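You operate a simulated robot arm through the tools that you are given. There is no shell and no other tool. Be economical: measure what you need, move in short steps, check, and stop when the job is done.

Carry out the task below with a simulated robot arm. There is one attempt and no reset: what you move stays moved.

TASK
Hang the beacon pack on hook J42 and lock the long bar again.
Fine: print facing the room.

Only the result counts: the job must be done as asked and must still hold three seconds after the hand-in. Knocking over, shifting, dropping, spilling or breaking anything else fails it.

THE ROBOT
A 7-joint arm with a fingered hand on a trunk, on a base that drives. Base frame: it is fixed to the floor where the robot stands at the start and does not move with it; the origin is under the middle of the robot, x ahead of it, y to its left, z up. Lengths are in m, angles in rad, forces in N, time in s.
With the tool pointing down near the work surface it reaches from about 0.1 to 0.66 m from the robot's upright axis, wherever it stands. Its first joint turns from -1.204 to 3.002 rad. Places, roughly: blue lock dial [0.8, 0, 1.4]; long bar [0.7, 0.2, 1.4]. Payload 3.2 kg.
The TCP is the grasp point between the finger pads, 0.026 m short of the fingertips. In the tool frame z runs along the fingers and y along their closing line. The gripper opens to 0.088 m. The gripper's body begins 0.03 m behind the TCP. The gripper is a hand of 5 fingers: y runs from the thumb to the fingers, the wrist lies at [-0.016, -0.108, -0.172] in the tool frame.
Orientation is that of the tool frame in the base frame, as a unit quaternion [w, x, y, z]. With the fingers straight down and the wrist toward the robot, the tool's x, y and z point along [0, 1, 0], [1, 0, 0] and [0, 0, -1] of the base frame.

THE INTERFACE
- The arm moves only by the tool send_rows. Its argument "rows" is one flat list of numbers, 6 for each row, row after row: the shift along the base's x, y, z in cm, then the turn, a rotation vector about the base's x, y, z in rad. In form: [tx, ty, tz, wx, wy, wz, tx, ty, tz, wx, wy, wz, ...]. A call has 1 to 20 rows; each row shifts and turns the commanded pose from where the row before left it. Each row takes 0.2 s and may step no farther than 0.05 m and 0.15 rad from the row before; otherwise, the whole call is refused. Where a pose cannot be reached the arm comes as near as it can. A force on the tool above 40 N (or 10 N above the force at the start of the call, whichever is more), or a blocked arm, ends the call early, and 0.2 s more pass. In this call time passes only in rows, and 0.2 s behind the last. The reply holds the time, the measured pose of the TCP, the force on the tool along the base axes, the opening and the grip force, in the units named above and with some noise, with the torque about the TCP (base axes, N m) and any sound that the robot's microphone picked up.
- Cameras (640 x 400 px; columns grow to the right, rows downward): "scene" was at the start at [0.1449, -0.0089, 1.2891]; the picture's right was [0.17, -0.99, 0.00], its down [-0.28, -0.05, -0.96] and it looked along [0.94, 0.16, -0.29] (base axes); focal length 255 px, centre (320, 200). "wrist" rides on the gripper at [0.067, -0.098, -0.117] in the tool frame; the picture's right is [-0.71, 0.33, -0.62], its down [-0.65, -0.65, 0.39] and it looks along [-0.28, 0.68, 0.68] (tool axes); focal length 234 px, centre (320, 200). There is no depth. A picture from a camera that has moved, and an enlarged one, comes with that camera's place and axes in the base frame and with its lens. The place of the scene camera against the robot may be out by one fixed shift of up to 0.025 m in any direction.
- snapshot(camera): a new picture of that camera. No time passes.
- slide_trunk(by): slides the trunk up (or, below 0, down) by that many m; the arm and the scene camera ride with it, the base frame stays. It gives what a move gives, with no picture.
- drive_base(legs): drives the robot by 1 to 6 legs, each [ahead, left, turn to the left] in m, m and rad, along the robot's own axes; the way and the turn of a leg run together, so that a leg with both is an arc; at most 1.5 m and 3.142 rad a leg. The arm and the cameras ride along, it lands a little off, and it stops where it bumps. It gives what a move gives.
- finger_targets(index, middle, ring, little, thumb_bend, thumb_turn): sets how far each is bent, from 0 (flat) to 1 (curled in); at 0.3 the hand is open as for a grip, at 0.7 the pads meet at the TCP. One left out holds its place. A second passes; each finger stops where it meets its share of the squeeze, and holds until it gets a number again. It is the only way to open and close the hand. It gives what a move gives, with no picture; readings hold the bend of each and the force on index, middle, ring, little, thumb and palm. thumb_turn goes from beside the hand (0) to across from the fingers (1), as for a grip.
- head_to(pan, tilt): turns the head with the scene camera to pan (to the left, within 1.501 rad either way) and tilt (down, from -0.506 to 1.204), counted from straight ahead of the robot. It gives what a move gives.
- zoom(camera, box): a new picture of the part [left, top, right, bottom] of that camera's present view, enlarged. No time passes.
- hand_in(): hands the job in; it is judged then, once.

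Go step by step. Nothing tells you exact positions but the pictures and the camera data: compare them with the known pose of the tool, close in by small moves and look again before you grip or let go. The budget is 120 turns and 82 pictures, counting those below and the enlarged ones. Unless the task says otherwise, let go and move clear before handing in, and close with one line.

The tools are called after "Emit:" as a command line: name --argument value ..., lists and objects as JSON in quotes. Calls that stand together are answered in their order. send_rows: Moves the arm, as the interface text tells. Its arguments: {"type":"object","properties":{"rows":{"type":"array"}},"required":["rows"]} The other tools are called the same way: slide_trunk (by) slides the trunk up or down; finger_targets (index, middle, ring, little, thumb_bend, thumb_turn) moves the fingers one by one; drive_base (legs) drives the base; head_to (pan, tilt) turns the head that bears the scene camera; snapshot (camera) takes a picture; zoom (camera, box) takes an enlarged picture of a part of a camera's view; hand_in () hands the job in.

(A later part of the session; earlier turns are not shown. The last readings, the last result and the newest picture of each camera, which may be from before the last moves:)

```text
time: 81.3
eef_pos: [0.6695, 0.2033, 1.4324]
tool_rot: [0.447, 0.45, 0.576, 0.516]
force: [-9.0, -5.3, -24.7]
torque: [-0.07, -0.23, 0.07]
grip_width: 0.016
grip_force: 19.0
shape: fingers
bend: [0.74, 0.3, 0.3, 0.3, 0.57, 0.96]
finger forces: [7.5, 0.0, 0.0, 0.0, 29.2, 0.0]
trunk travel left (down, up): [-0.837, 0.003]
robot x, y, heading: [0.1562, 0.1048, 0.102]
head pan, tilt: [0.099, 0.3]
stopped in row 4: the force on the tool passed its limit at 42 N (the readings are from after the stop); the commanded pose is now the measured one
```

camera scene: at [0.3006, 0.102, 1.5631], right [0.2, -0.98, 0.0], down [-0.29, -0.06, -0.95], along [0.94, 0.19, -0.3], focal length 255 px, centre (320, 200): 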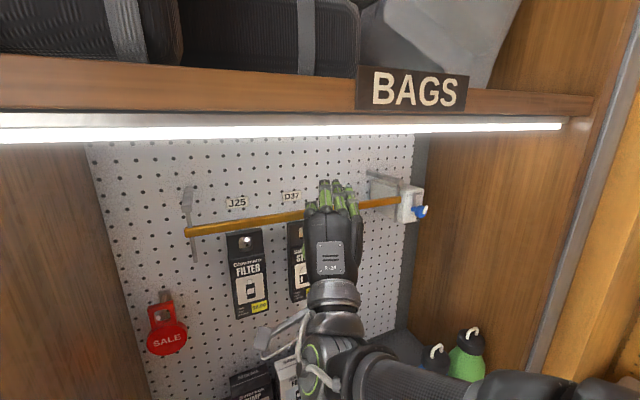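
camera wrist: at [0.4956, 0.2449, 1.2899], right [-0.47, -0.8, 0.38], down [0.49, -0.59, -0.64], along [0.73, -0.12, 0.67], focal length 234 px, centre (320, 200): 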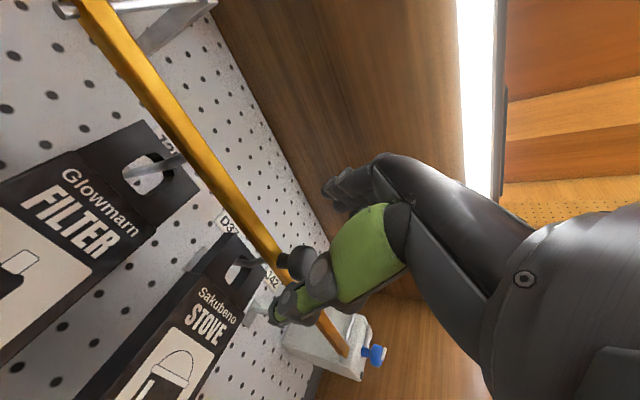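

The bar hit its top stop after about 5.5 cm. I'll ease down, open only the index, and lower the thumb slightly to see whether the bar stays up by itself.

Emit:
send_rows --rows '[0, 0, -0.3, 0, 0, 0]'

Emit:
finger_targets --index 0.3

Emit:
send_rows --rows '[0, 0, -0.8, 0, 0, 0, 0, 0, -0.8, 0, 0, 0]'

Emit:
snapshot --camera "wrist"

```text
time: 81.7
eef_pos: [0.6693, 0.2038, 1.4324]
tool_rot: [0.448, 0.449, 0.574, 0.519]
force: [-7.4, -4.6, -24.7]
torque: [-0.08, -0.2, 0.06]
grip_width: 0.016
grip_force: 17.8
shape: fingers
bend: [0.74, 0.3, 0.3, 0.3, 0.57, 0.96]
finger forces: [6.8, 0.1, 0.1, 0.1, 29.2, 0.0]
trunk travel left (down, up): [-0.837, 0.003]
robot x, y, heading: [0.1493, 0.1032, 0.099]
head pan, tilt: [0.099, 0.3]
```

```text
time: 82.7
eef_pos: [0.6694, 0.2041, 1.4314]
tool_rot: [0.448, 0.449, 0.574, 0.518]
force: [-7.2, -4.3, -29.3]
torque: [-0.1, -0.07, 0.08]
grip_width: 0.0557
grip_force: 12.8
shape: fingers
bend: [0.3, 0.3, 0.3, 0.3, 0.58, 0.96]
finger forces: [0.0, 0.1, 0.0, 0.1, 25.8, 0.0]
trunk travel left (down, up): [-0.837, 0.003]
robot x, y, heading: [0.1555, 0.1028, 0.099]
head pan, tilt: [0.099, 0.3]
```

```text
time: 83.3
eef_pos: [0.6723, 0.2037, 1.419]
tool_rot: [0.45, 0.449, 0.569, 0.521]
force: [3.4, -1.6, -10.8]
torque: [-0.02, -0.07, 0.0]
grip_width: 0.0408
grip_force: 4.7
shape: fingers
bend: [0.3, 0.3, 0.3, 0.3, 0.74, 0.97]
finger forces: [0.1, 0.1, 0.1, 0.0, 9.5, 0.0]
trunk travel left (down, up): [-0.837, 0.003]
robot x, y, heading: [0.1522, 0.1052, 0.102]
head pan, tilt: [0.099, 0.3]
```

```text
23 pictures are left
camera wrist: at [0.5408, 0.242, 1.3258], right [-0.46, -0.8, 0.39], down [0.48, -0.6, -0.64], along [0.75, -0.11, 0.66], focal length 234 px, centre (320, 200)
```

wrist: 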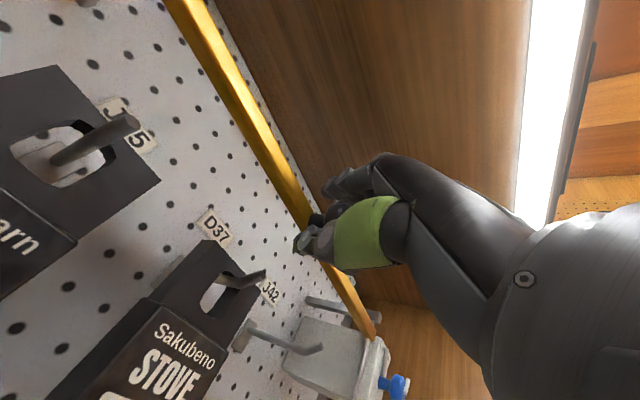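

The bar is well above the hooks. I'll lower the thumb further to see if the bar stays.

Emit:
send_rows --rows '[0, 0, -1, 0, 0, 0, 0, 0, -1, 0, 0, 0]'

Emit:
zoom --camera "wrist" --box '[160, 40, 480, 240]'

```text
time: 83.9
eef_pos: [0.6689, 0.207, 1.4012]
tool_rot: [0.45, 0.447, 0.569, 0.523]
force: [0.0, 0.4, 1.5]
torque: [0.0, -0.04, 0.0]
grip_width: 0.0286
grip_force: 1.2
shape: fingers
bend: [0.3, 0.3, 0.3, 0.3, 0.8, 0.97]
finger forces: [1.8, 0.0, 0.0, 0.0, 0.0, 0.0]
trunk travel left (down, up): [-0.837, 0.003]
robot x, y, heading: [0.153, 0.1049, 0.103]
head pan, tilt: [0.099, 0.3]
```

```text
2.00 times, centred on (320, 140) of wrist
camera zoom: at [0.5366, 0.2444, 1.3067], right [-0.46, -0.8, 0.39], down [0.48, -0.6, -0.64], along [0.75, -0.1, 0.66], focal length 468 px, centre (320, 320)
```

zoom: 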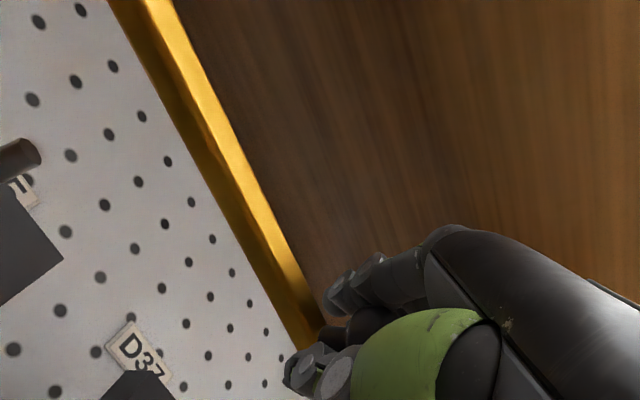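

The bar stays up on its own. I'll open the thumb, re-centre around the knob, and back out.

Emit:
finger_targets --thumb_bend 0.3

Emit:
send_rows --rows '[0, 0, 1.2, 0, 0, 0, 0, 0, 1.2, 0, 0, 0]'

Emit:
drive_base --legs '[[-0.15, 0.0, 0]]'

Emit:
head_to --pan 0.35 --tilt 0.45

Emit:
snapshot --camera "scene"

```text
time: 84.9
eef_pos: [0.6678, 0.2057, 1.3987]
tool_rot: [0.449, 0.448, 0.571, 0.521]
force: [-1.7, 0.8, 0.7]
torque: [-0.01, -0.07, -0.02]
grip_width: 0.0886
grip_force: 1.2
shape: fingers
bend: [0.29, 0.3, 0.3, 0.3, 0.3, 0.97]
finger forces: [1.7, 0.1, 0.0, 0.1, 0.1, 0.0]
trunk travel left (down, up): [-0.837, 0.003]
robot x, y, heading: [0.1536, 0.1024, 0.1]
head pan, tilt: [0.099, 0.3]
```

```text
time: 85.5
eef_pos: [0.6677, 0.2054, 1.4231]
tool_rot: [0.449, 0.448, 0.571, 0.52]
force: [-0.6, 0.0, -0.3]
torque: [0.01, -0.02, -0.02]
grip_width: 0.0879
grip_force: 0.0
shape: fingers
bend: [0.3, 0.3, 0.3, 0.3, 0.3, 0.97]
finger forces: [0.0, 0.1, 0.0, 0.0, 0.0, 0.1]
trunk travel left (down, up): [-0.837, 0.003]
robot x, y, heading: [0.1544, 0.1065, 0.101]
head pan, tilt: [0.099, 0.3]
```

```text
time: 86.8
eef_pos: [0.5211, 0.1898, 1.4233]
tool_rot: [0.449, 0.449, 0.571, 0.521]
force: [0.8, -0.6, 0.6]
torque: [0.01, 0.0, -0.01]
grip_width: 0.0879
grip_force: 0.1
shape: fingers
bend: [0.3, 0.3, 0.3, 0.3, 0.3, 0.97]
finger forces: [0.0, 0.0, 0.0, 0.0, 0.1, 0.0]
trunk travel left (down, up): [-0.837, 0.003]
robot x, y, heading: [0.0048, 0.0869, 0.102]
head pan, tilt: [0.099, 0.3]
```

```text
time: 87.6
eef_pos: [0.5195, 0.1916, 1.4224]
tool_rot: [0.449, 0.448, 0.572, 0.521]
force: [-0.2, 0.8, -0.3]
torque: [0.02, -0.01, -0.01]
grip_width: 0.088
grip_force: 0.0
shape: fingers
bend: [0.3, 0.3, 0.3, 0.3, 0.3, 0.97]
finger forces: [0.0, 0.0, 0.0, 0.1, 0.0, 0.1]
trunk travel left (down, up): [-0.837, 0.003]
robot x, y, heading: [0.0045, 0.0844, 0.104]
head pan, tilt: [0.351, 0.45]
```

```text
21 pictures are left
camera scene: at [0.1394, 0.1087, 1.5495], right [0.44, -0.9, 0.0], down [-0.39, -0.19, -0.9], along [0.81, 0.39, -0.43], focal length 255 px, centre (320, 200)
```

scene: 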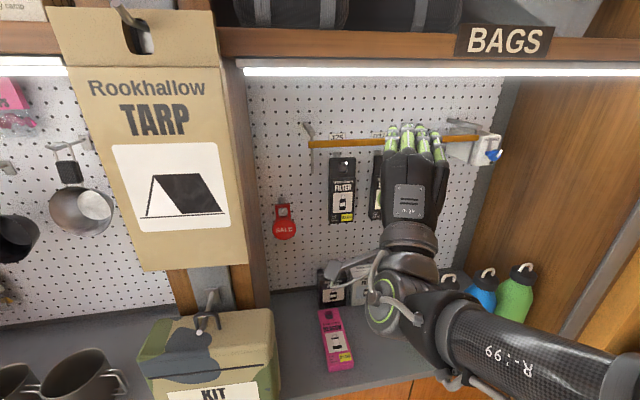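

The bar stays raised. Now for the pack: I'll back off, lower the trunk, and turn the hand so it points down with the closing line across the pack's width (so pitching up later brings the print to face the room).

Emit:
drive_base --legs '[[-0.1, 0.0, 0]]'

Emit:
slide_trunk --by -0.25

Emit:
send_rows --rows '[0, 0, 0, 0.1405, 0.026, 0, 0, 0, 0, 0.1405, 0.026, 0, 0, 0, 0, 0.1405, 0.026, 0, 0, 0, 0, 0.1405, 0.026, 0, 0, 0, 0, 0.1405, 0.026, 0, 0, 0, 0, 0.1405, 0.026, 0, 0, 0, 0, 0.1405, 0.026, 0, 0, 0, 0, 0.1405, 0.026, 0, 0, 0, 0, 0.1405, 0.026, 0, 0, 0, 0, 0.1405, 0.026, 0, 0, 0, 0, 0.1405, 0.026, 0]'

Emit:
send_rows --rows '[0, 0, 0, -0.026, 0.1405, 0, 0, 0, 0, -0.026, 0.1405, 0, 0, 0, 0, -0.026, 0.1405, 0, 0, 0, 0, -0.026, 0.1405, 0, 0, 0, 0, -0.026, 0.1405, 0, 0, 0, 0, -0.026, 0.1405, 0, 0, 0, 0, -0.026, 0.1405, 0, 0, 0, 0, -0.026, 0.1405, 0, 0, 0, 0, -0.026, 0.1405, 0, 0, 0, 0, -0.026, 0.1405, 0]'

Emit:
snapshot --camera "wrist"

```text
time: 88.8
eef_pos: [0.4222, 0.1795, 1.4227]
tool_rot: [0.449, 0.449, 0.571, 0.521]
force: [0.1, 0.5, 0.8]
torque: [-0.01, -0.01, 0.02]
grip_width: 0.0875
grip_force: 0.1
shape: fingers
bend: [0.3, 0.3, 0.3, 0.3, 0.3, 0.97]
finger forces: [0.0, 0.0, 0.0, 0.0, 0.0, 0.1]
trunk travel left (down, up): [-0.837, 0.003]
robot x, y, heading: [-0.0967, 0.0765, 0.104]
head pan, tilt: [0.351, 0.45]
```

```text
time: 91.3
eef_pos: [0.4211, 0.1792, 1.1722]
tool_rot: [0.45, 0.449, 0.57, 0.52]
force: [0.3, 0.4, -0.3]
torque: [-0.02, -0.03, 0.0]
grip_width: 0.0878
grip_force: 0.1
shape: fingers
bend: [0.3, 0.3, 0.3, 0.3, 0.3, 0.97]
finger forces: [0.1, 0.0, 0.0, 0.0, 0.0, 0.0]
trunk travel left (down, up): [-0.587, 0.253]
robot x, y, heading: [-0.0919, 0.0789, 0.099]
head pan, tilt: [0.351, 0.45]
```

```text
time: 93.8
eef_pos: [0.4224, 0.1781, 1.1716]
tool_rot: [-0.068, 0.697, 0.098, 0.707]
force: [-0.7, -0.8, 0.4]
torque: [0.0, -0.03, 0.0]
grip_width: 0.0877
grip_force: 0.0
shape: fingers
bend: [0.3, 0.3, 0.3, 0.3, 0.3, 0.97]
finger forces: [0.1, 0.0, 0.0, 0.1, 0.0, 0.1]
trunk travel left (down, up): [-0.587, 0.253]
robot x, y, heading: [-0.0963, 0.0814, 0.101]
head pan, tilt: [0.351, 0.45]
```

```text
time: 96.2
eef_pos: [0.4405, 0.1156, 1.1934]
tool_rot: [-0.068, 0.95, 0.093, 0.29]
force: [0.0, 0.7, 1.1]
torque: [0.0, -0.01, 0.02]
grip_width: 0.0879
grip_force: 0.0
shape: fingers
bend: [0.3, 0.3, 0.3, 0.3, 0.3, 0.97]
finger forces: [0.0, 0.0, 0.1, 0.0, 0.0, 0.0]
out of reach, approached as far as the arm can: row 7, 8, 9, 10
trunk travel left (down, up): [-0.587, 0.253]
robot x, y, heading: [-0.0956, 0.079, 0.102]
head pan, tilt: [0.351, 0.45]
stopped in row 10: the arm was blocked; the commanded pose is now the measured one
```

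```text
20 pictures are left
camera wrist: at [0.4103, 0.1987, 1.3337], right [-0.84, -0.53, 0.09], down [-0.46, 0.62, -0.64], along [0.28, -0.58, -0.77], focal length 234 px, centre (320, 200)
```

wrist: 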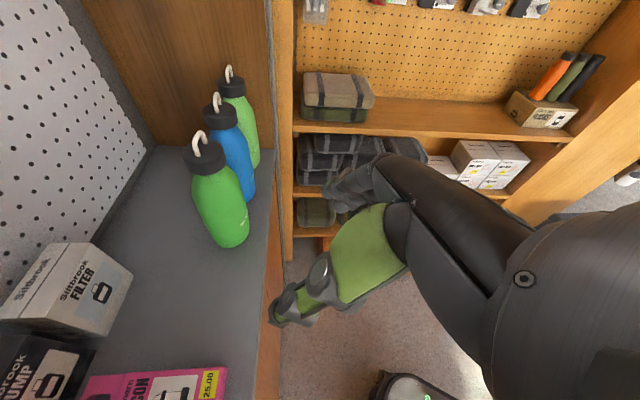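

The tool is pitched down 55° with its closing line roughly across. The pack's long axis is at about 0.6 rad, so I'll yaw the hand to match and try to finish pitching down.

Emit:
send_rows --rows '[-1, 1, 0, 0, 0, 0.125, -1, 1, 0, 0, 0, 0.125, -1, 1, 0, 0, 0, 0.125, 0, 1, 0, -0.08, 0.11, 0, 0, 1, 0, -0.08, 0.11, 0, 0, 1, 0, -0.08, 0.11, 0, 0, 0, 0, -0.08, 0.11, 0]'

```text
time: 98.0
eef_pos: [0.3807, 0.1207, 1.1495]
tool_rot: [-0.06, 0.965, 0.256, 0.023]
force: [-0.2, -0.5, 0.3]
torque: [0.0, -0.02, 0.0]
grip_width: 0.0879
grip_force: 0.0
shape: fingers
bend: [0.3, 0.3, 0.3, 0.3, 0.3, 0.97]
finger forces: [0.0, 0.0, 0.1, 0.0, 0.0, 0.0]
out of reach, approached as far as the arm can: row 5, 6, 7
trunk travel left (down, up): [-0.587, 0.253]
robot x, y, heading: [-0.0949, 0.0794, 0.103]
head pan, tilt: [0.351, 0.45]
stopped in row 7: the arm was blocked; the commanded pose is now the measured one
```

The hand now points straight down with the closing line across the pack. I'll bring the base over so the hand gets above the pack, staying high, and look.

Emit:
drive_base --legs '[[0.155, 0.14, 0]]'

Emit:
snapshot --camera "wrist"

Emit:
snapshot --camera "scene"

```text
time: 99.6
eef_pos: [0.5194, 0.2813, 1.1479]
tool_rot: [-0.059, 0.964, 0.258, 0.023]
force: [0.1, 0.6, -0.4]
torque: [0.01, 0.01, 0.01]
grip_width: 0.088
grip_force: 0.2
shape: fingers
bend: [0.3, 0.3, 0.3, 0.3, 0.3, 0.97]
finger forces: [0.1, 0.1, 0.0, 0.1, 0.1, 0.0]
trunk travel left (down, up): [-0.587, 0.253]
robot x, y, heading: [0.0453, 0.2313, 0.102]
head pan, tilt: [0.351, 0.45]
```

```text
19 pictures are left
camera wrist: at [0.5263, 0.3834, 1.2792], right [-0.45, -0.71, 0.53], down [-0.88, 0.29, -0.37], along [0.11, -0.64, -0.76], focal length 234 px, centre (320, 200)
```

wrist: 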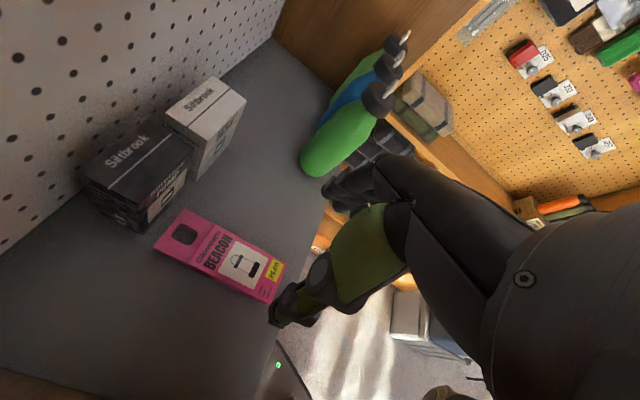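

```text
18 pictures are left
camera scene: at [0.1792, 0.2565, 1.2994], right [0.44, -0.9, 0.0], down [-0.39, -0.19, -0.9], along [0.81, 0.4, -0.44], focal length 255 px, centre (320, 200)
```

scene: 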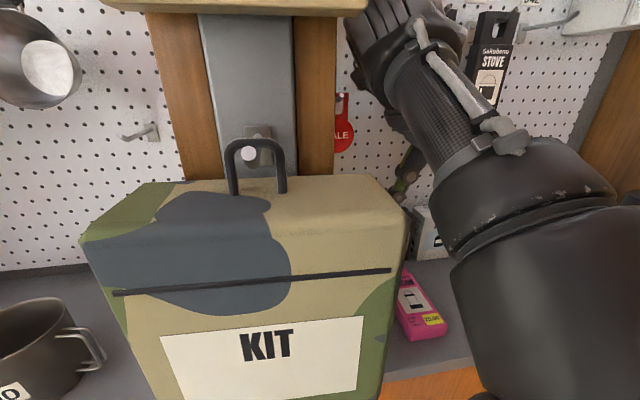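

The pack's box centre is at about [0.54, 0.276] and aligned with the hand; the KIT bag is near but the forearm stays right of it. I'll descend part way and check.

Emit:
send_rows --rows '[1.2, -0.2, -3, 0, 0, 0.04, 1.2, -0.2, -3, 0, 0, 0.04, 0, 0, -4, 0, 0, 0, 0, 0, -4, 0, 0, 0]'

Emit:
snapshot --camera "wrist"

Emit:
snapshot --camera "scene"

```text
time: 100.6
eef_pos: [0.5445, 0.2681, 1.0091]
tool_rot: [-0.071, 0.954, 0.291, 0.023]
force: [1.5, -0.5, 0.9]
torque: [0.0, 0.02, 0.01]
grip_width: 0.088
grip_force: 0.0
shape: fingers
bend: [0.3, 0.3, 0.3, 0.3, 0.3, 0.97]
finger forces: [0.0, 0.0, 0.1, 0.0, 0.1, 0.0]
trunk travel left (down, up): [-0.587, 0.253]
robot x, y, heading: [0.041, 0.2357, 0.105]
head pan, tilt: [0.351, 0.45]
```

```text
17 pictures are left
camera wrist: at [0.5454, 0.367, 1.1426], right [-0.4, -0.76, 0.52], down [-0.9, 0.24, -0.36], along [0.15, -0.61, -0.78], focal length 234 px, centre (320, 200)
```

wrist: 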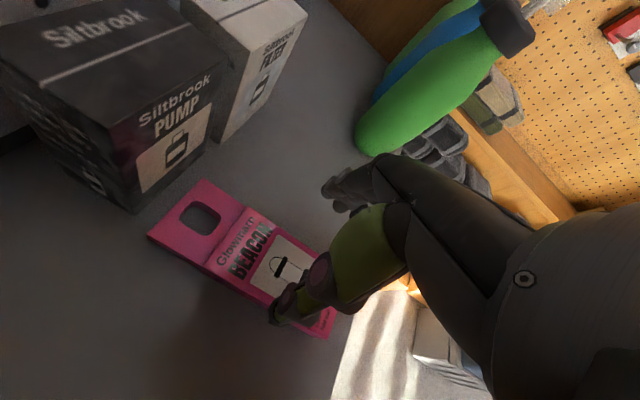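

```text
16 pictures are left
camera scene: at [0.1802, 0.2523, 1.2995], right [0.44, -0.9, 0.0], down [-0.39, -0.19, -0.9], along [0.81, 0.4, -0.44], focal length 255 px, centre (320, 200)
```

scene: 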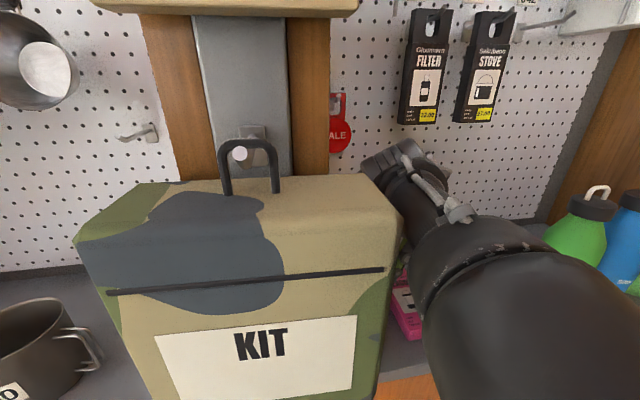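

The hand is about 1 cm right of the pack's centreline. I'll correct left and descend a bit more.

Emit:
send_rows --rows '[-0.5, 0.9, -1.5, 0, 0, 0, 0, 0, -2.5, 0, 0, 0]'

Emit:
snapshot --camera "wrist"

```text
time: 101.2
eef_pos: [0.5409, 0.2725, 0.9728]
tool_rot: [-0.074, 0.954, 0.291, 0.025]
force: [-0.6, -0.1, -0.5]
torque: [0.02, 0.02, -0.04]
grip_width: 0.0879
grip_force: 0.1
shape: fingers
bend: [0.3, 0.3, 0.3, 0.3, 0.3, 0.97]
finger forces: [0.1, 0.0, 0.0, 0.0, 0.1, 0.1]
trunk travel left (down, up): [-0.587, 0.253]
robot x, y, heading: [0.0445, 0.232, 0.106]
head pan, tilt: [0.351, 0.45]
```

```text
15 pictures are left
camera wrist: at [0.5411, 0.3717, 1.1072], right [-0.41, -0.76, 0.51], down [-0.9, 0.24, -0.36], along [0.15, -0.61, -0.78], focal length 234 px, centre (320, 200)
```

wrist: 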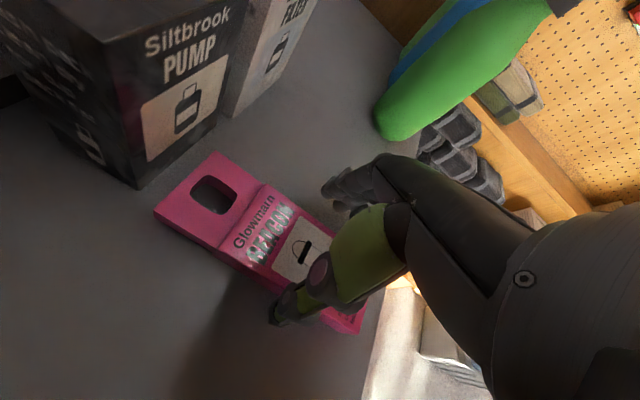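

Thumb clearance is slim; I'll shift 4 mm left and descend to the gripping height in small steps.

Emit:
send_rows --rows '[-0.25, 0.45, -1.0, 0, 0, 0, 0, 0, -1.5, 0, 0, 0, 0, 0, -1.2, 0, 0, 0, 0, 0, -0.8, 0, 0, 0]'

Emit:
zoom --camera "wrist" --box '[140, 120, 460, 360]'

```text
time: 101.8
eef_pos: [0.5431, 0.2752, 0.9624]
tool_rot: [-0.071, 0.954, 0.287, 0.039]
force: [-1.5, 0.1, 5.6]
torque: [-0.26, -0.04, -0.08]
grip_width: 0.0878
grip_force: 2.6
shape: fingers
bend: [0.3, 0.3, 0.3, 0.3, 0.3, 0.97]
finger forces: [0.0, 5.5, 0.1, 0.1, 0.1, 0.0]
trunk travel left (down, up): [-0.587, 0.253]
robot x, y, heading: [0.045, 0.2324, 0.101]
head pan, tilt: [0.351, 0.45]
stopped in row 2: the force on the tool passed its limit at 50 N (the readings are from after the stop); the commanded pose is now the measured one
```

```text
1.67 times, centred on (300, 240) of wrist
camera zoom: at [0.5409, 0.3723, 1.0981], right [-0.43, -0.76, 0.5], down [-0.89, 0.25, -0.38], along [0.17, -0.6, -0.78], focal length 390 px, centre (353, 133)
```

zoom: 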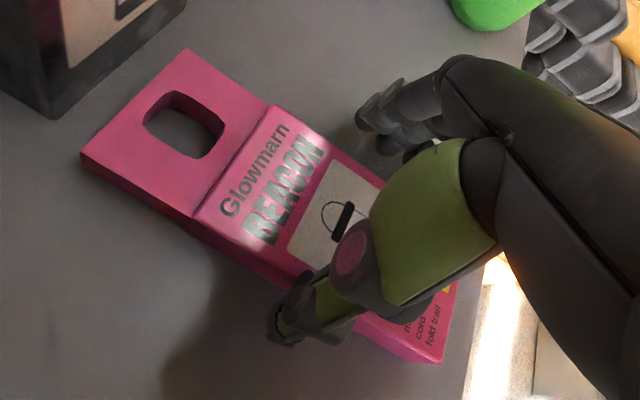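

The middle fingertip probably touched the shelf (the open fingers reach further than the pads). I'll pre-bend the four fingers slightly, lower another centimetre, and then close.

Emit:
finger_targets --index 0.37 --middle 0.4 --ring 0.4 --little 0.37

Emit:
send_rows --rows '[0, 0, -0.5, 0, 0, 0, 0, 0, -0.5, 0, 0, 0, 0, 0, -0.4, 0, 0, 0]'

```text
time: 102.8
eef_pos: [0.5431, 0.2757, 0.9638]
tool_rot: [-0.071, 0.954, 0.289, 0.039]
force: [-2.5, -3.1, 26.9]
torque: [-1.39, -0.44, -0.18]
grip_width: 0.0811
grip_force: 14.0
shape: fingers
bend: [0.37, 0.32, 0.4, 0.37, 0.3, 0.97]
finger forces: [0.0, 26.4, 0.1, 0.0, 0.1, 0.1]
trunk travel left (down, up): [-0.587, 0.253]
robot x, y, heading: [0.041, 0.2347, 0.104]
head pan, tilt: [0.351, 0.45]
```

```text
time: 103.2
eef_pos: [0.5438, 0.2731, 0.9647]
tool_rot: [-0.071, 0.955, 0.285, 0.043]
force: [0.0, -2.3, 7.7]
torque: [-0.39, -0.1, -0.03]
grip_width: 0.0812
grip_force: 3.7
shape: fingers
bend: [0.37, 0.36, 0.4, 0.37, 0.3, 0.97]
finger forces: [0.0, 7.2, 0.0, 0.1, 0.1, 0.0]
trunk travel left (down, up): [-0.587, 0.253]
robot x, y, heading: [0.0475, 0.2333, 0.106]
head pan, tilt: [0.351, 0.45]
stopped in row 1: the force on the tool passed its limit at 43 N (the readings are from after the stop); the commanded pose is now the measured one
```

The contact is the middle fingertip on the shelf beside the pack. I'll straighten the middle finger out of the way and lower a little more.

Emit:
finger_targets --middle 0.05

Emit:
send_rows --rows '[0, 0, -0.4, 0, 0, 0, 0, 0, -0.4, 0, 0, 0, 0, 0, -0.3, 0, 0, 0]'

```text
time: 104.2
eef_pos: [0.5441, 0.2727, 0.9643]
tool_rot: [-0.072, 0.954, 0.288, 0.042]
force: [0.8, -0.1, -0.3]
torque: [-0.03, 0.0, 0.01]
grip_width: 0.081
grip_force: 0.0
shape: fingers
bend: [0.37, 0.05, 0.4, 0.37, 0.3, 0.97]
finger forces: [0.0, 0.0, 0.0, 0.1, 0.0, 0.1]
trunk travel left (down, up): [-0.587, 0.253]
robot x, y, heading: [0.0425, 0.2324, 0.103]
head pan, tilt: [0.351, 0.45]
```

```text
time: 105.0
eef_pos: [0.5469, 0.2711, 0.9631]
tool_rot: [-0.081, 0.954, 0.284, 0.051]
force: [0.1, 0.4, -0.1]
torque: [0.03, -0.01, 0.03]
grip_width: 0.0813
grip_force: 0.3
shape: fingers
bend: [0.37, 0.05, 0.4, 0.37, 0.3, 0.97]
finger forces: [0.0, 0.0, 0.0, 0.1, 0.3, 0.0]
trunk travel left (down, up): [-0.587, 0.253]
robot x, y, heading: [0.041, 0.2381, 0.101]
head pan, tilt: [0.351, 0.45]
stopped in row 3: the force on the tool passed its limit at 44 N (the readings are from after the stop); the commanded pose is now the measured one
```

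Emit:
snapshot --camera "wrist"

Emit:
zoom --camera "scene" --box '[320, 120, 560, 270]'

```text
13 pictures are left
camera wrist: at [0.5433, 0.3667, 1.1001], right [-0.44, -0.76, 0.47], down [-0.88, 0.27, -0.39], along [0.18, -0.59, -0.79], focal length 234 px, centre (320, 200)
```

wrist: 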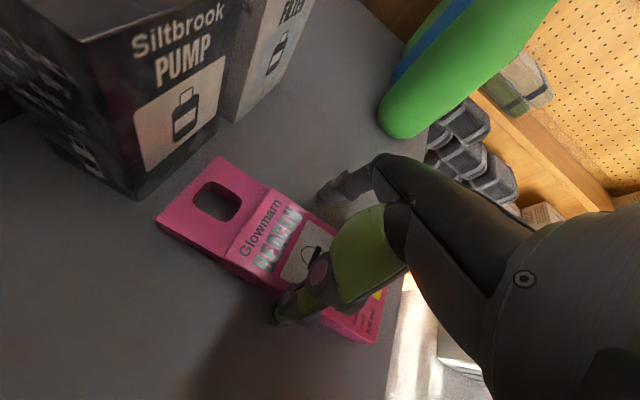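

```text
2.67 times, centred on (440, 195) of scene
camera zoom: at [0.18, 0.2505, 1.2993], right [0.44, -0.9, 0.0], down [-0.39, -0.19, -0.9], along [0.81, 0.4, -0.43], focal length 681 px, centre (0, 213)
```

zoom: 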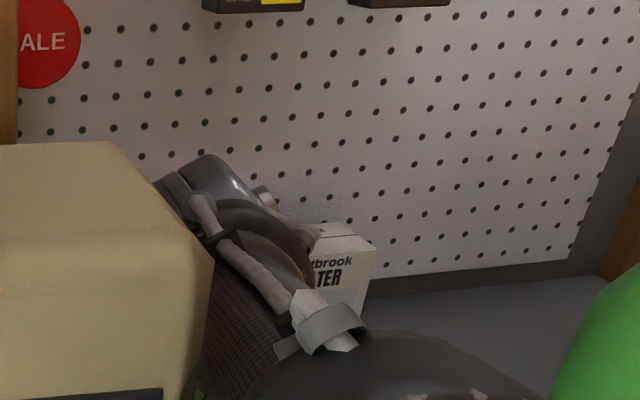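

Thumb and fingers straddle the pack with tips near the shelf, so this height should do. I'll close thumb, index, ring and little gently.

Emit:
finger_targets --index 0.6 --ring 0.6 --little 0.6 --thumb_bend 0.6

Emit:
snapshot --camera "wrist"

```text
time: 106.0
eef_pos: [0.547, 0.2717, 0.9631]
tool_rot: [-0.079, 0.954, 0.284, 0.051]
force: [0.4, -4.3, 13.8]
torque: [-0.01, 0.18, 0.14]
grip_width: 0.0584
grip_force: 18.7
shape: fingers
bend: [0.53, 0.05, 0.54, 0.57, 0.44, 0.95]
finger forces: [7.7, 0.1, 9.3, 3.9, 16.1, 0.0]
trunk travel left (down, up): [-0.587, 0.253]
robot x, y, heading: [0.044, 0.2349, 0.104]
head pan, tilt: [0.351, 0.45]
```

```text
11 pictures are left
camera wrist: at [0.5432, 0.3671, 1.1001], right [-0.44, -0.77, 0.47], down [-0.88, 0.26, -0.39], along [0.18, -0.59, -0.79], focal length 234 px, centre (320, 200)
```

wrist: 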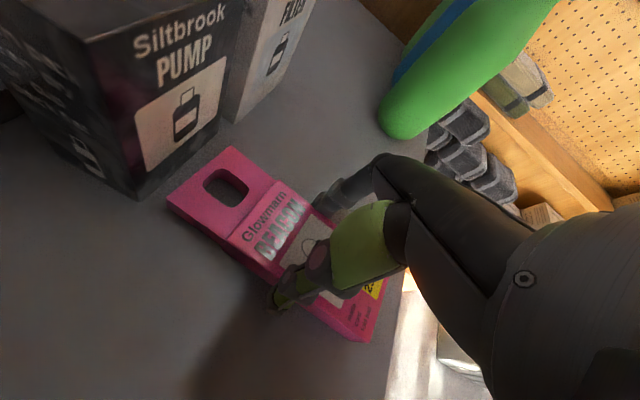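

The pack is held (about 58 mm wide, 19 N). I'll tighten a little, add the middle finger after lifting, and raise it.

Emit:
send_rows --rows '[0, 0, 1, 0, 0, 0, 0, 0, 2, 0, 0, 0, 0, 0, 3, 0, 0, 0]'

Emit:
finger_targets --index 0.7 --middle 0.65 --ring 0.7 --little 0.7 --thumb_bend 0.7

```text
time: 106.8
eef_pos: [0.5461, 0.2708, 1.0249]
tool_rot: [-0.087, 0.953, 0.284, 0.053]
force: [0.9, -0.4, -1.0]
torque: [0.0, 0.08, 0.0]
grip_width: 0.0584
grip_force: 14.0
shape: fingers
bend: [0.52, 0.05, 0.54, 0.58, 0.45, 0.94]
finger forces: [8.0, 0.0, 3.6, 2.8, 13.6, 0.0]
trunk travel left (down, up): [-0.587, 0.253]
robot x, y, heading: [0.0462, 0.2348, 0.107]
head pan, tilt: [0.351, 0.45]
```

```text
time: 107.8
eef_pos: [0.5476, 0.2702, 1.0265]
tool_rot: [-0.086, 0.954, 0.282, 0.052]
force: [-0.4, -0.4, -0.3]
torque: [-0.04, 0.01, 0.0]
grip_width: 0.0583
grip_force: 20.5
shape: fingers
bend: [0.58, 0.59, 0.62, 0.67, 0.43, 0.92]
finger forces: [7.8, 4.6, 4.8, 3.6, 19.5, 0.1]
trunk travel left (down, up): [-0.587, 0.253]
robot x, y, heading: [0.0428, 0.2352, 0.1]
head pan, tilt: [0.351, 0.45]
```

Firm grip with all fingers. I'll raise it to the height I came in at, then move right past the KIT bag and back out.

Emit:
send_rows --rows '[-0.4, 0, 3, 0, 0, 0, -0.4, 0, 3, 0, 0, 0, -0.4, 0, 3, 0, 0, 0, -0.4, 0, 3, 0, 0, 0]'

Emit:
drive_base --legs '[[-0.02, -0.14, 0], [-0.16, -0.02, 0]]'

```text
time: 108.8
eef_pos: [0.5275, 0.2696, 1.1498]
tool_rot: [-0.086, 0.953, 0.284, 0.057]
force: [0.6, -0.6, -0.2]
torque: [0.03, -0.01, -0.01]
grip_width: 0.058
grip_force: 19.8
shape: fingers
bend: [0.58, 0.59, 0.62, 0.67, 0.43, 0.92]
finger forces: [7.7, 4.5, 4.8, 3.5, 19.1, 0.0]
trunk travel left (down, up): [-0.587, 0.253]
robot x, y, heading: [0.0418, 0.2344, 0.105]
head pan, tilt: [0.351, 0.45]
```

```text
time: 111.1
eef_pos: [0.3674, 0.0915, 1.1443]
tool_rot: [-0.088, 0.955, 0.279, 0.052]
force: [-0.7, -0.5, -0.8]
torque: [0.02, -0.04, 0.0]
grip_width: 0.058
grip_force: 19.8
shape: fingers
bend: [0.58, 0.59, 0.62, 0.67, 0.43, 0.92]
finger forces: [7.9, 4.5, 4.8, 3.4, 19.1, 0.0]
trunk travel left (down, up): [-0.587, 0.253]
robot x, y, heading: [-0.1203, 0.055, 0.103]
head pan, tilt: [0.351, 0.45]
```

Now I'll yaw slightly to match the bay and pitch the hand up 90°, which stands the pack upright with its print toward the room.

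Emit:
send_rows --rows '[0, 0.5, 0, 0, 0, 0.07, 0.3, 0.5, 0, 0.0827, -0.1166, 0, 0.3, 0.5, 0, 0.0827, -0.1166, 0, 0.3, 0.5, 0, 0.0827, -0.1166, 0, 0.3, 0.5, 0, 0.0827, -0.1166, 0, 0.3, 0.5, 0, 0.0827, -0.1166, 0, 0.3, 0.5, 0, 0.0827, -0.1166, 0, 0.3, 0.5, 0, 0.0827, -0.1166, 0, 0.3, 0.5, 0, 0.0827, -0.1166, 0, 0.3, 0.5, 0, 0.0827, -0.1166, 0, 0.3, 0.5, 0, 0.0827, -0.1166, 0, 0, 0, 0, 0.0827, -0.1166, 0]'

Emit:
snapshot --camera "wrist"

```text
time: 113.7
eef_pos: [0.3982, 0.1448, 1.1464]
tool_rot: [-0.269, 0.606, 0.251, 0.706]
force: [0.6, -1.0, -0.7]
torque: [-0.03, 0.0, 0.01]
grip_width: 0.0572
grip_force: 18.3
shape: fingers
bend: [0.59, 0.6, 0.63, 0.68, 0.43, 0.92]
finger forces: [7.3, 4.1, 4.8, 2.5, 17.3, 0.0]
trunk travel left (down, up): [-0.587, 0.253]
robot x, y, heading: [-0.1163, 0.0578, 0.101]
head pan, tilt: [0.351, 0.45]
```

```text
10 pictures are left
camera wrist: at [0.2392, 0.1303, 1.1926], right [-0.14, -0.61, -0.78], down [-0.09, 0.79, -0.61], along [0.99, -0.01, -0.16], focal length 234 px, centre (320, 200)
```

wrist: 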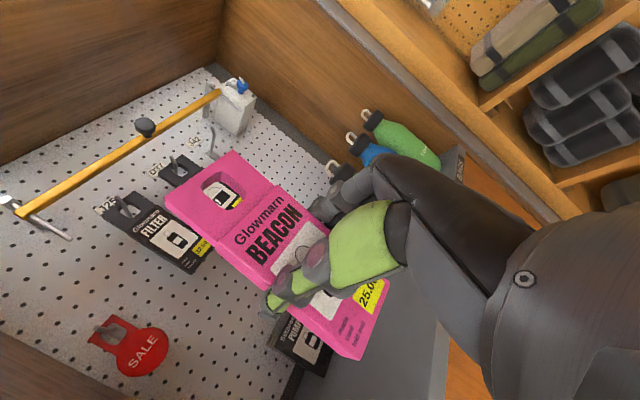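

The pack stands upright with its print facing the room; its hole is about 8.1 cm above and 3.4 cm ahead of the grasp point. Hook J42's tip triangulates to f=0.696 along the board normal (≈[0.753, 0.142, 1.378]). I'll square the yaw, raise the trunk and drive to a spot in front of the hook.

Emit:
send_rows --rows '[0, 0, 0, 0, 0, -0.07, 0, 0, 0, 0, 0, -0.07]'

Emit:
slide_trunk --by 0.158

Emit:
drive_base --legs '[[0.216, -0.114, 0]]'

Emit:
snapshot --camera "wrist"

```text
time: 114.3
eef_pos: [0.3965, 0.1442, 1.1561]
tool_rot: [-0.218, 0.622, 0.21, 0.723]
force: [0.3, 0.0, -0.9]
torque: [0.0, 0.03, -0.01]
grip_width: 0.0572
grip_force: 17.6
shape: fingers
bend: [0.59, 0.6, 0.63, 0.68, 0.43, 0.92]
finger forces: [7.2, 4.0, 4.8, 2.5, 17.3, 0.1]
out of reach, approached as far as the arm can: row 1, 2
trunk travel left (down, up): [-0.587, 0.253]
robot x, y, heading: [-0.1179, 0.0575, 0.101]
head pan, tilt: [0.351, 0.45]
```

```text
time: 116.1
eef_pos: [0.395, 0.144, 1.3125]
tool_rot: [-0.219, 0.622, 0.21, 0.722]
force: [0.1, -0.6, -1.3]
torque: [0.0, 0.02, 0.03]
grip_width: 0.0571
grip_force: 17.8
shape: fingers
bend: [0.59, 0.6, 0.63, 0.68, 0.43, 0.92]
finger forces: [7.2, 4.0, 4.8, 2.6, 17.3, 0.0]
trunk travel left (down, up): [-0.745, 0.095]
robot x, y, heading: [-0.1192, 0.0624, 0.1]
head pan, tilt: [0.351, 0.45]
```

```text
time: 117.9
eef_pos: [0.6211, 0.0521, 1.3128]
tool_rot: [-0.219, 0.622, 0.21, 0.722]
force: [0.4, 0.5, -0.4]
torque: [-0.05, 0.0, 0.0]
grip_width: 0.0572
grip_force: 17.8
shape: fingers
bend: [0.59, 0.6, 0.63, 0.68, 0.43, 0.92]
finger forces: [7.1, 4.0, 4.9, 2.4, 17.2, 0.0]
trunk travel left (down, up): [-0.745, 0.095]
robot x, y, heading: [0.106, -0.0352, 0.103]
head pan, tilt: [0.351, 0.45]
```

```text
9 pictures are left
camera wrist: at [0.462, 0.0602, 1.3592], right [-0.22, -0.59, -0.78], down [0.02, 0.79, -0.61], along [0.98, -0.15, -0.16], focal length 234 px, centre (320, 200)
```

wrist: 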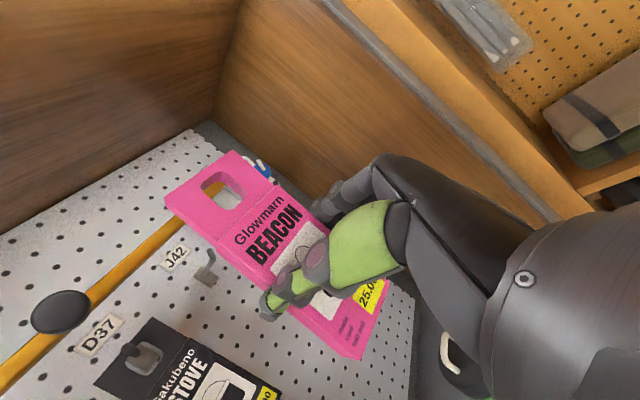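

The pack is squared up and the hole is in line with the hook (hole ≈ l −0.317, z 1.393). I'll lower 1 cm and drive along the board normal until the hole is just short of the hook's tip.

Emit:
send_rows --rows '[0, 0, -1.0, 0, 0, 0]'

Emit:
drive_base --legs '[[0.089, 0.048, 0]]'

Emit:
snapshot --camera "wrist"

```text
time: 118.3
eef_pos: [0.6193, 0.0505, 1.3077]
tool_rot: [-0.219, 0.624, 0.212, 0.719]
force: [-0.6, -0.4, -1.0]
torque: [-0.02, 0.01, -0.01]
grip_width: 0.0573
grip_force: 18.2
shape: fingers
bend: [0.59, 0.6, 0.63, 0.68, 0.43, 0.92]
finger forces: [7.2, 4.0, 4.7, 2.5, 17.2, 0.0]
out of reach, approached as far as the arm can: row 1
trunk travel left (down, up): [-0.745, 0.095]
robot x, y, heading: [0.1064, -0.0316, 0.107]
head pan, tilt: [0.351, 0.45]
```

```text
time: 119.5
eef_pos: [0.7047, 0.1085, 1.3084]
tool_rot: [-0.219, 0.624, 0.211, 0.72]
force: [-0.1, -0.2, -0.4]
torque: [-0.01, 0.01, 0.04]
grip_width: 0.0573
grip_force: 17.3
shape: fingers
bend: [0.59, 0.6, 0.63, 0.68, 0.43, 0.92]
finger forces: [7.2, 4.1, 4.8, 2.5, 17.2, 0.1]
trunk travel left (down, up): [-0.745, 0.095]
robot x, y, heading: [0.1893, 0.0288, 0.099]
head pan, tilt: [0.351, 0.45]
```

```text
8 pictures are left
camera wrist: at [0.5454, 0.1164, 1.3554], right [-0.22, -0.6, -0.77], down [0.02, 0.79, -0.61], along [0.97, -0.15, -0.17], focal length 234 px, centre (320, 200)
```

wrist: 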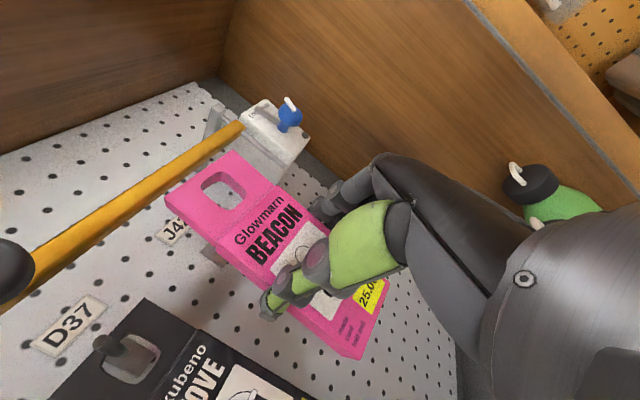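

Emit:
zoom --camera "wrist" --box '[150, 130, 310, 280]'

```text
2.67 times, centred on (230, 205) of wrist
camera zoom: at [0.5454, 0.1164, 1.3554], right [-0.22, -0.6, -0.77], down [0.02, 0.79, -0.61], along [0.97, -0.15, -0.17], focal length 624 px, centre (560, 187)
```

zoom: 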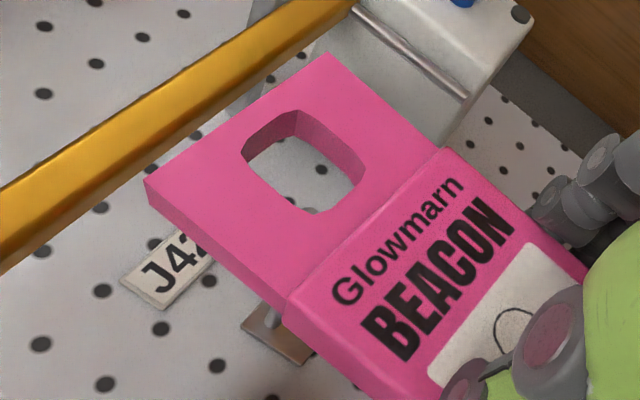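

The hook tip should be right behind the hole's lower edge, so I'll lower 6 mm with the trunk and advance 4.5 cm to slip the hole over the tip.

Emit:
slide_trunk --by -0.006

Emit:
drive_base --legs '[[0.039, 0.022, 0]]'

Emit:
zoom --camera "wrist" --box '[150, 130, 310, 280]'

```text
time: 120.0
eef_pos: [0.7035, 0.1072, 1.3005]
tool_rot: [-0.219, 0.625, 0.212, 0.719]
force: [0.3, 0.0, -1.3]
torque: [0.0, 0.03, -0.02]
grip_width: 0.057
grip_force: 17.5
shape: fingers
bend: [0.59, 0.6, 0.63, 0.68, 0.43, 0.92]
finger forces: [7.2, 4.1, 4.8, 2.5, 17.2, 0.0]
trunk travel left (down, up): [-0.739, 0.101]
robot x, y, heading: [0.1934, 0.026, 0.096]
head pan, tilt: [0.351, 0.45]
```

```text
time: 120.9
eef_pos: [0.7417, 0.1313, 1.301]
tool_rot: [-0.218, 0.625, 0.211, 0.719]
force: [1.8, -0.7, -0.7]
torque: [0.1, 0.08, -0.03]
grip_width: 0.0571
grip_force: 18.5
shape: fingers
bend: [0.58, 0.6, 0.63, 0.68, 0.43, 0.92]
finger forces: [8.8, 4.3, 4.6, 2.2, 17.0, 0.0]
trunk travel left (down, up): [-0.739, 0.101]
robot x, y, heading: [0.232, 0.0487, 0.098]
head pan, tilt: [0.351, 0.45]
```

```text
2.67 times, centred on (230, 205) of wrist
camera zoom: at [0.5827, 0.1411, 1.3495], right [-0.22, -0.59, -0.77], down [0.02, 0.79, -0.61], along [0.97, -0.15, -0.17], focal length 624 px, centre (560, 187)
```

zoom: 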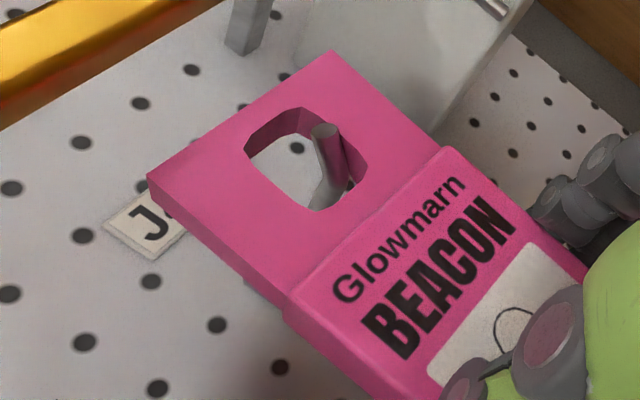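

The hook's tip is through the hole. I'll lower 5 mm, shift 3 mm right, advance 2.5 cm more along the hook, then lower until the pack hangs.

Emit:
slide_trunk --by -0.005

Emit:
drive_base --legs '[[0.025, 0.01, 0]]'

Emit:
slide_trunk --by -0.007

```text
time: 121.5
eef_pos: [0.7414, 0.1321, 1.2951]
tool_rot: [-0.219, 0.625, 0.21, 0.719]
force: [0.1, -1.4, -0.3]
torque: [0.05, 0.01, 0.0]
grip_width: 0.0572
grip_force: 17.6
shape: fingers
bend: [0.59, 0.6, 0.63, 0.68, 0.43, 0.92]
finger forces: [8.2, 4.1, 4.6, 2.3, 17.1, 0.0]
trunk travel left (down, up): [-0.734, 0.106]
robot x, y, heading: [0.2287, 0.0506, 0.098]
head pan, tilt: [0.351, 0.45]
```

```text
time: 122.2
eef_pos: [0.7445, 0.1339, 1.2964]
tool_rot: [-0.22, 0.625, 0.211, 0.719]
force: [-0.5, -0.8, -1.2]
torque: [-0.01, 0.04, 0.01]
grip_width: 0.0571
grip_force: 17.8
shape: fingers
bend: [0.58, 0.6, 0.63, 0.68, 0.43, 0.92]
finger forces: [7.8, 4.0, 4.9, 2.4, 17.3, 0.1]
trunk travel left (down, up): [-0.734, 0.106]
robot x, y, heading: [0.2288, 0.0539, 0.099]
head pan, tilt: [0.351, 0.45]
stopped in leg 1: the robot was blocked; the commanded pose is now the measured one
```

```text
time: 122.8
eef_pos: [0.7435, 0.135, 1.2911]
tool_rot: [-0.22, 0.624, 0.21, 0.719]
force: [1.2, 0.0, 1.3]
torque: [0.0, 0.07, -0.02]
grip_width: 0.0573
grip_force: 18.3
shape: fingers
bend: [0.58, 0.6, 0.63, 0.68, 0.43, 0.92]
finger forces: [7.3, 4.0, 5.0, 2.7, 17.2, 0.0]
trunk travel left (down, up): [-0.727, 0.113]
robot x, y, heading: [0.2297, 0.0445, 0.1]
head pan, tilt: [0.351, 0.45]
```

The base has reached the cabinet, so I'll advance the last bit with the arm.

Emit:
send_rows --rows '[0.8, 0.5, 0, 0, 0, 0, 0.8, 0.5, 0, 0, 0, 0, 0.8, 0.5, -0.2, 0, 0, 0]'

Emit:
zoom --camera "wrist" --box '[110, 110, 350, 310]'

```text
time: 123.6
eef_pos: [0.766, 0.1486, 1.2923]
tool_rot: [-0.218, 0.628, 0.212, 0.716]
force: [-0.8, 0.8, -1.2]
torque: [-0.03, 0.02, 0.01]
grip_width: 0.0573
grip_force: 17.7
shape: fingers
bend: [0.59, 0.6, 0.63, 0.68, 0.43, 0.92]
finger forces: [7.3, 3.9, 4.9, 2.6, 17.4, 0.1]
out of reach, approached as far as the arm can: row 3
trunk travel left (down, up): [-0.727, 0.113]
robot x, y, heading: [0.228, 0.0466, 0.107]
head pan, tilt: [0.351, 0.45]
```

```text
2.00 times, centred on (230, 210) of wrist
camera zoom: at [0.6081, 0.1569, 1.3413], right [-0.23, -0.6, -0.77], down [0.01, 0.79, -0.62], along [0.97, -0.15, -0.17], focal length 468 px, centre (500, 180)
```

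zoom: 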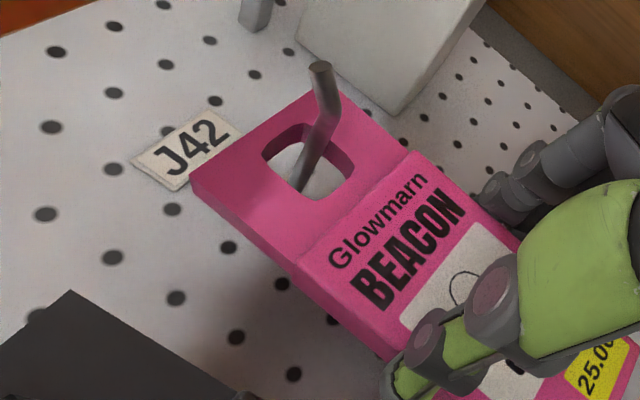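

The hole is well onto the hook. I'll lower until the tab rests on it.

Emit:
slide_trunk --by -0.006

Emit:
slide_trunk --by -0.004

```text
time: 124.2
eef_pos: [0.767, 0.1465, 1.2867]
tool_rot: [-0.219, 0.628, 0.213, 0.716]
force: [0.7, -0.2, -1.1]
torque: [0.01, 0.02, 0.04]
grip_width: 0.0573
grip_force: 18.2
shape: fingers
bend: [0.59, 0.6, 0.63, 0.68, 0.43, 0.92]
finger forces: [7.5, 3.8, 4.9, 2.5, 17.5, 0.0]
trunk travel left (down, up): [-0.721, 0.119]
robot x, y, heading: [0.2303, 0.0469, 0.105]
head pan, tilt: [0.351, 0.45]
```

```text
time: 124.7
eef_pos: [0.7653, 0.1468, 1.2849]
tool_rot: [-0.219, 0.625, 0.212, 0.718]
force: [3.0, 1.8, 10.6]
torque: [0.1, -0.07, -0.01]
grip_width: 0.0571
grip_force: 16.7
shape: fingers
bend: [0.58, 0.6, 0.63, 0.68, 0.43, 0.91]
finger forces: [7.1, 3.6, 4.4, 2.1, 16.7, 0.1]
trunk travel left (down, up): [-0.717, 0.123]
robot x, y, heading: [0.2299, 0.052, 0.1]
head pan, tilt: [0.351, 0.45]
```

The tab now rests on the hook (10 N). I'll open the hand moderately to release.

Emit:
finger_targets --index 0.4 --middle 0.4 --ring 0.4 --little 0.4 --thumb_bend 0.32

Emit:
drive_base --legs '[[-0.1, -0.055, 0]]'

Emit:
snapshot --camera "wrist"

```text
time: 125.7
eef_pos: [0.7678, 0.149, 1.2828]
tool_rot: [-0.219, 0.627, 0.212, 0.716]
force: [-0.1, -0.2, 0.0]
torque: [0.01, 0.0, 0.02]
grip_width: 0.0754
grip_force: 0.1
shape: fingers
bend: [0.4, 0.4, 0.4, 0.4, 0.32, 0.97]
finger forces: [0.0, 0.0, 0.0, 0.0, 0.0, 0.0]
trunk travel left (down, up): [-0.717, 0.123]
robot x, y, heading: [0.2293, 0.0496, 0.103]
head pan, tilt: [0.351, 0.45]
```

```text
time: 126.9
eef_pos: [0.6728, 0.0836, 1.2811]
tool_rot: [-0.219, 0.628, 0.212, 0.716]
force: [0.3, -0.6, 0.3]
torque: [0.02, 0.0, -0.01]
grip_width: 0.0757
grip_force: 0.0
shape: fingers
bend: [0.4, 0.4, 0.4, 0.4, 0.32, 0.97]
finger forces: [0.1, 0.1, 0.0, 0.1, 0.0, 0.0]
trunk travel left (down, up): [-0.717, 0.123]
robot x, y, heading: [0.1315, -0.015, 0.107]
head pan, tilt: [0.351, 0.45]
```

```text
4 pictures are left
camera wrist: at [0.5147, 0.0913, 1.3317], right [-0.23, -0.6, -0.77], down [0.01, 0.79, -0.62], along [0.97, -0.15, -0.17], focal length 234 px, centre (320, 200)
```

wrist: 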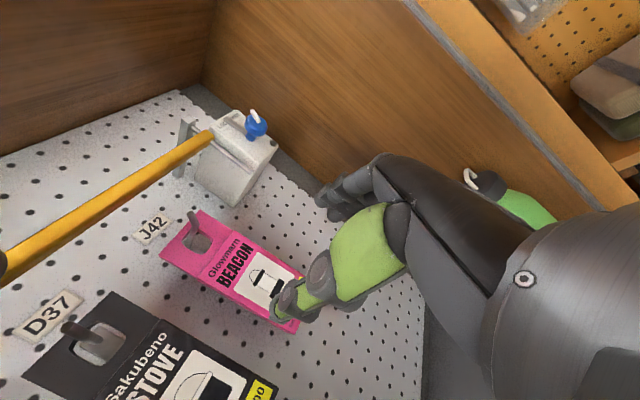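

The pack hangs neatly on J42 with the print to the room. Next I must lower the bar: I'll back off, turn the hand back to the thumb-below pose used for the knob, and raise the trunk.

Emit:
drive_base --legs '[[-0.13, 0.0, 0]]'

Emit:
send_rows --rows '[-0.7, 0, 0, 0, 0, -0.1075, -0.7, 0, 0, 0, 0, -0.1075, -0.7, 0, 0, 0, 0, -0.1075, -0.5, 0, 0, 0, 0, -0.1075, 0, 0, 0, -0.026, 0.135, 0, 0, 0, 0.2, -0.1405, -0.027, 0, 0, 0, 0.2, -0.1405, -0.027, 0, 0, 0, 0.2, -0.1405, -0.027, 0, 0, 0, 0.2, -0.1405, -0.027, 0, 0, 0, 0.2, -0.1405, -0.027, 0, 0, 0, 0.2, -0.1405, -0.027, 0, 0, 0, 0.2, -0.1405, -0.027, 0, 0, 0, 0.2, -0.1405, -0.027, 0, 0, 0, 0.2, -0.1405, -0.027, 0, 0, 0, 0.2, -0.1405, -0.027, 0, 0, 0, 0.2, -0.1405, -0.027, 0]'

Emit:
slide_trunk --by 0.12

```text
time: 128.2
eef_pos: [0.5466, 0.0702, 1.2825]
tool_rot: [-0.22, 0.628, 0.213, 0.716]
force: [0.0, 0.1, 0.2]
torque: [-0.02, -0.01, 0.0]
grip_width: 0.0755
grip_force: 0.1
shape: fingers
bend: [0.4, 0.4, 0.4, 0.4, 0.32, 0.97]
finger forces: [0.1, 0.0, 0.0, 0.1, 0.0, 0.0]
trunk travel left (down, up): [-0.717, 0.123]
robot x, y, heading: [0.0127, -0.0296, 0.106]
head pan, tilt: [0.351, 0.45]
```

```text
time: 131.6
eef_pos: [0.5296, 0.0688, 1.3135]
tool_rot: [0.464, 0.447, 0.55, 0.532]
force: [0.3, 0.3, -0.3]
torque: [0.01, 0.03, -0.01]
grip_width: 0.0757
grip_force: 0.1
shape: fingers
bend: [0.4, 0.4, 0.4, 0.4, 0.32, 0.97]
finger forces: [0.0, 0.0, 0.0, 0.0, 0.0, 0.1]
out of reach, approached as far as the arm can: row 2, 4
trunk travel left (down, up): [-0.717, 0.123]
robot x, y, heading: [0.0087, -0.0262, 0.11]
head pan, tilt: [0.351, 0.45]
```

```text
time: 133.1
eef_pos: [0.5291, 0.0709, 1.4321]
tool_rot: [0.462, 0.447, 0.55, 0.533]
force: [0.5, 0.4, -0.3]
torque: [0.02, -0.01, -0.03]
grip_width: 0.0755
grip_force: 0.1
shape: fingers
bend: [0.4, 0.4, 0.4, 0.4, 0.32, 0.97]
finger forces: [0.0, 0.1, 0.0, 0.0, 0.0, 0.1]
trunk travel left (down, up): [-0.837, 0.003]
robot x, y, heading: [0.0091, -0.0275, 0.107]
head pan, tilt: [0.351, 0.45]
```

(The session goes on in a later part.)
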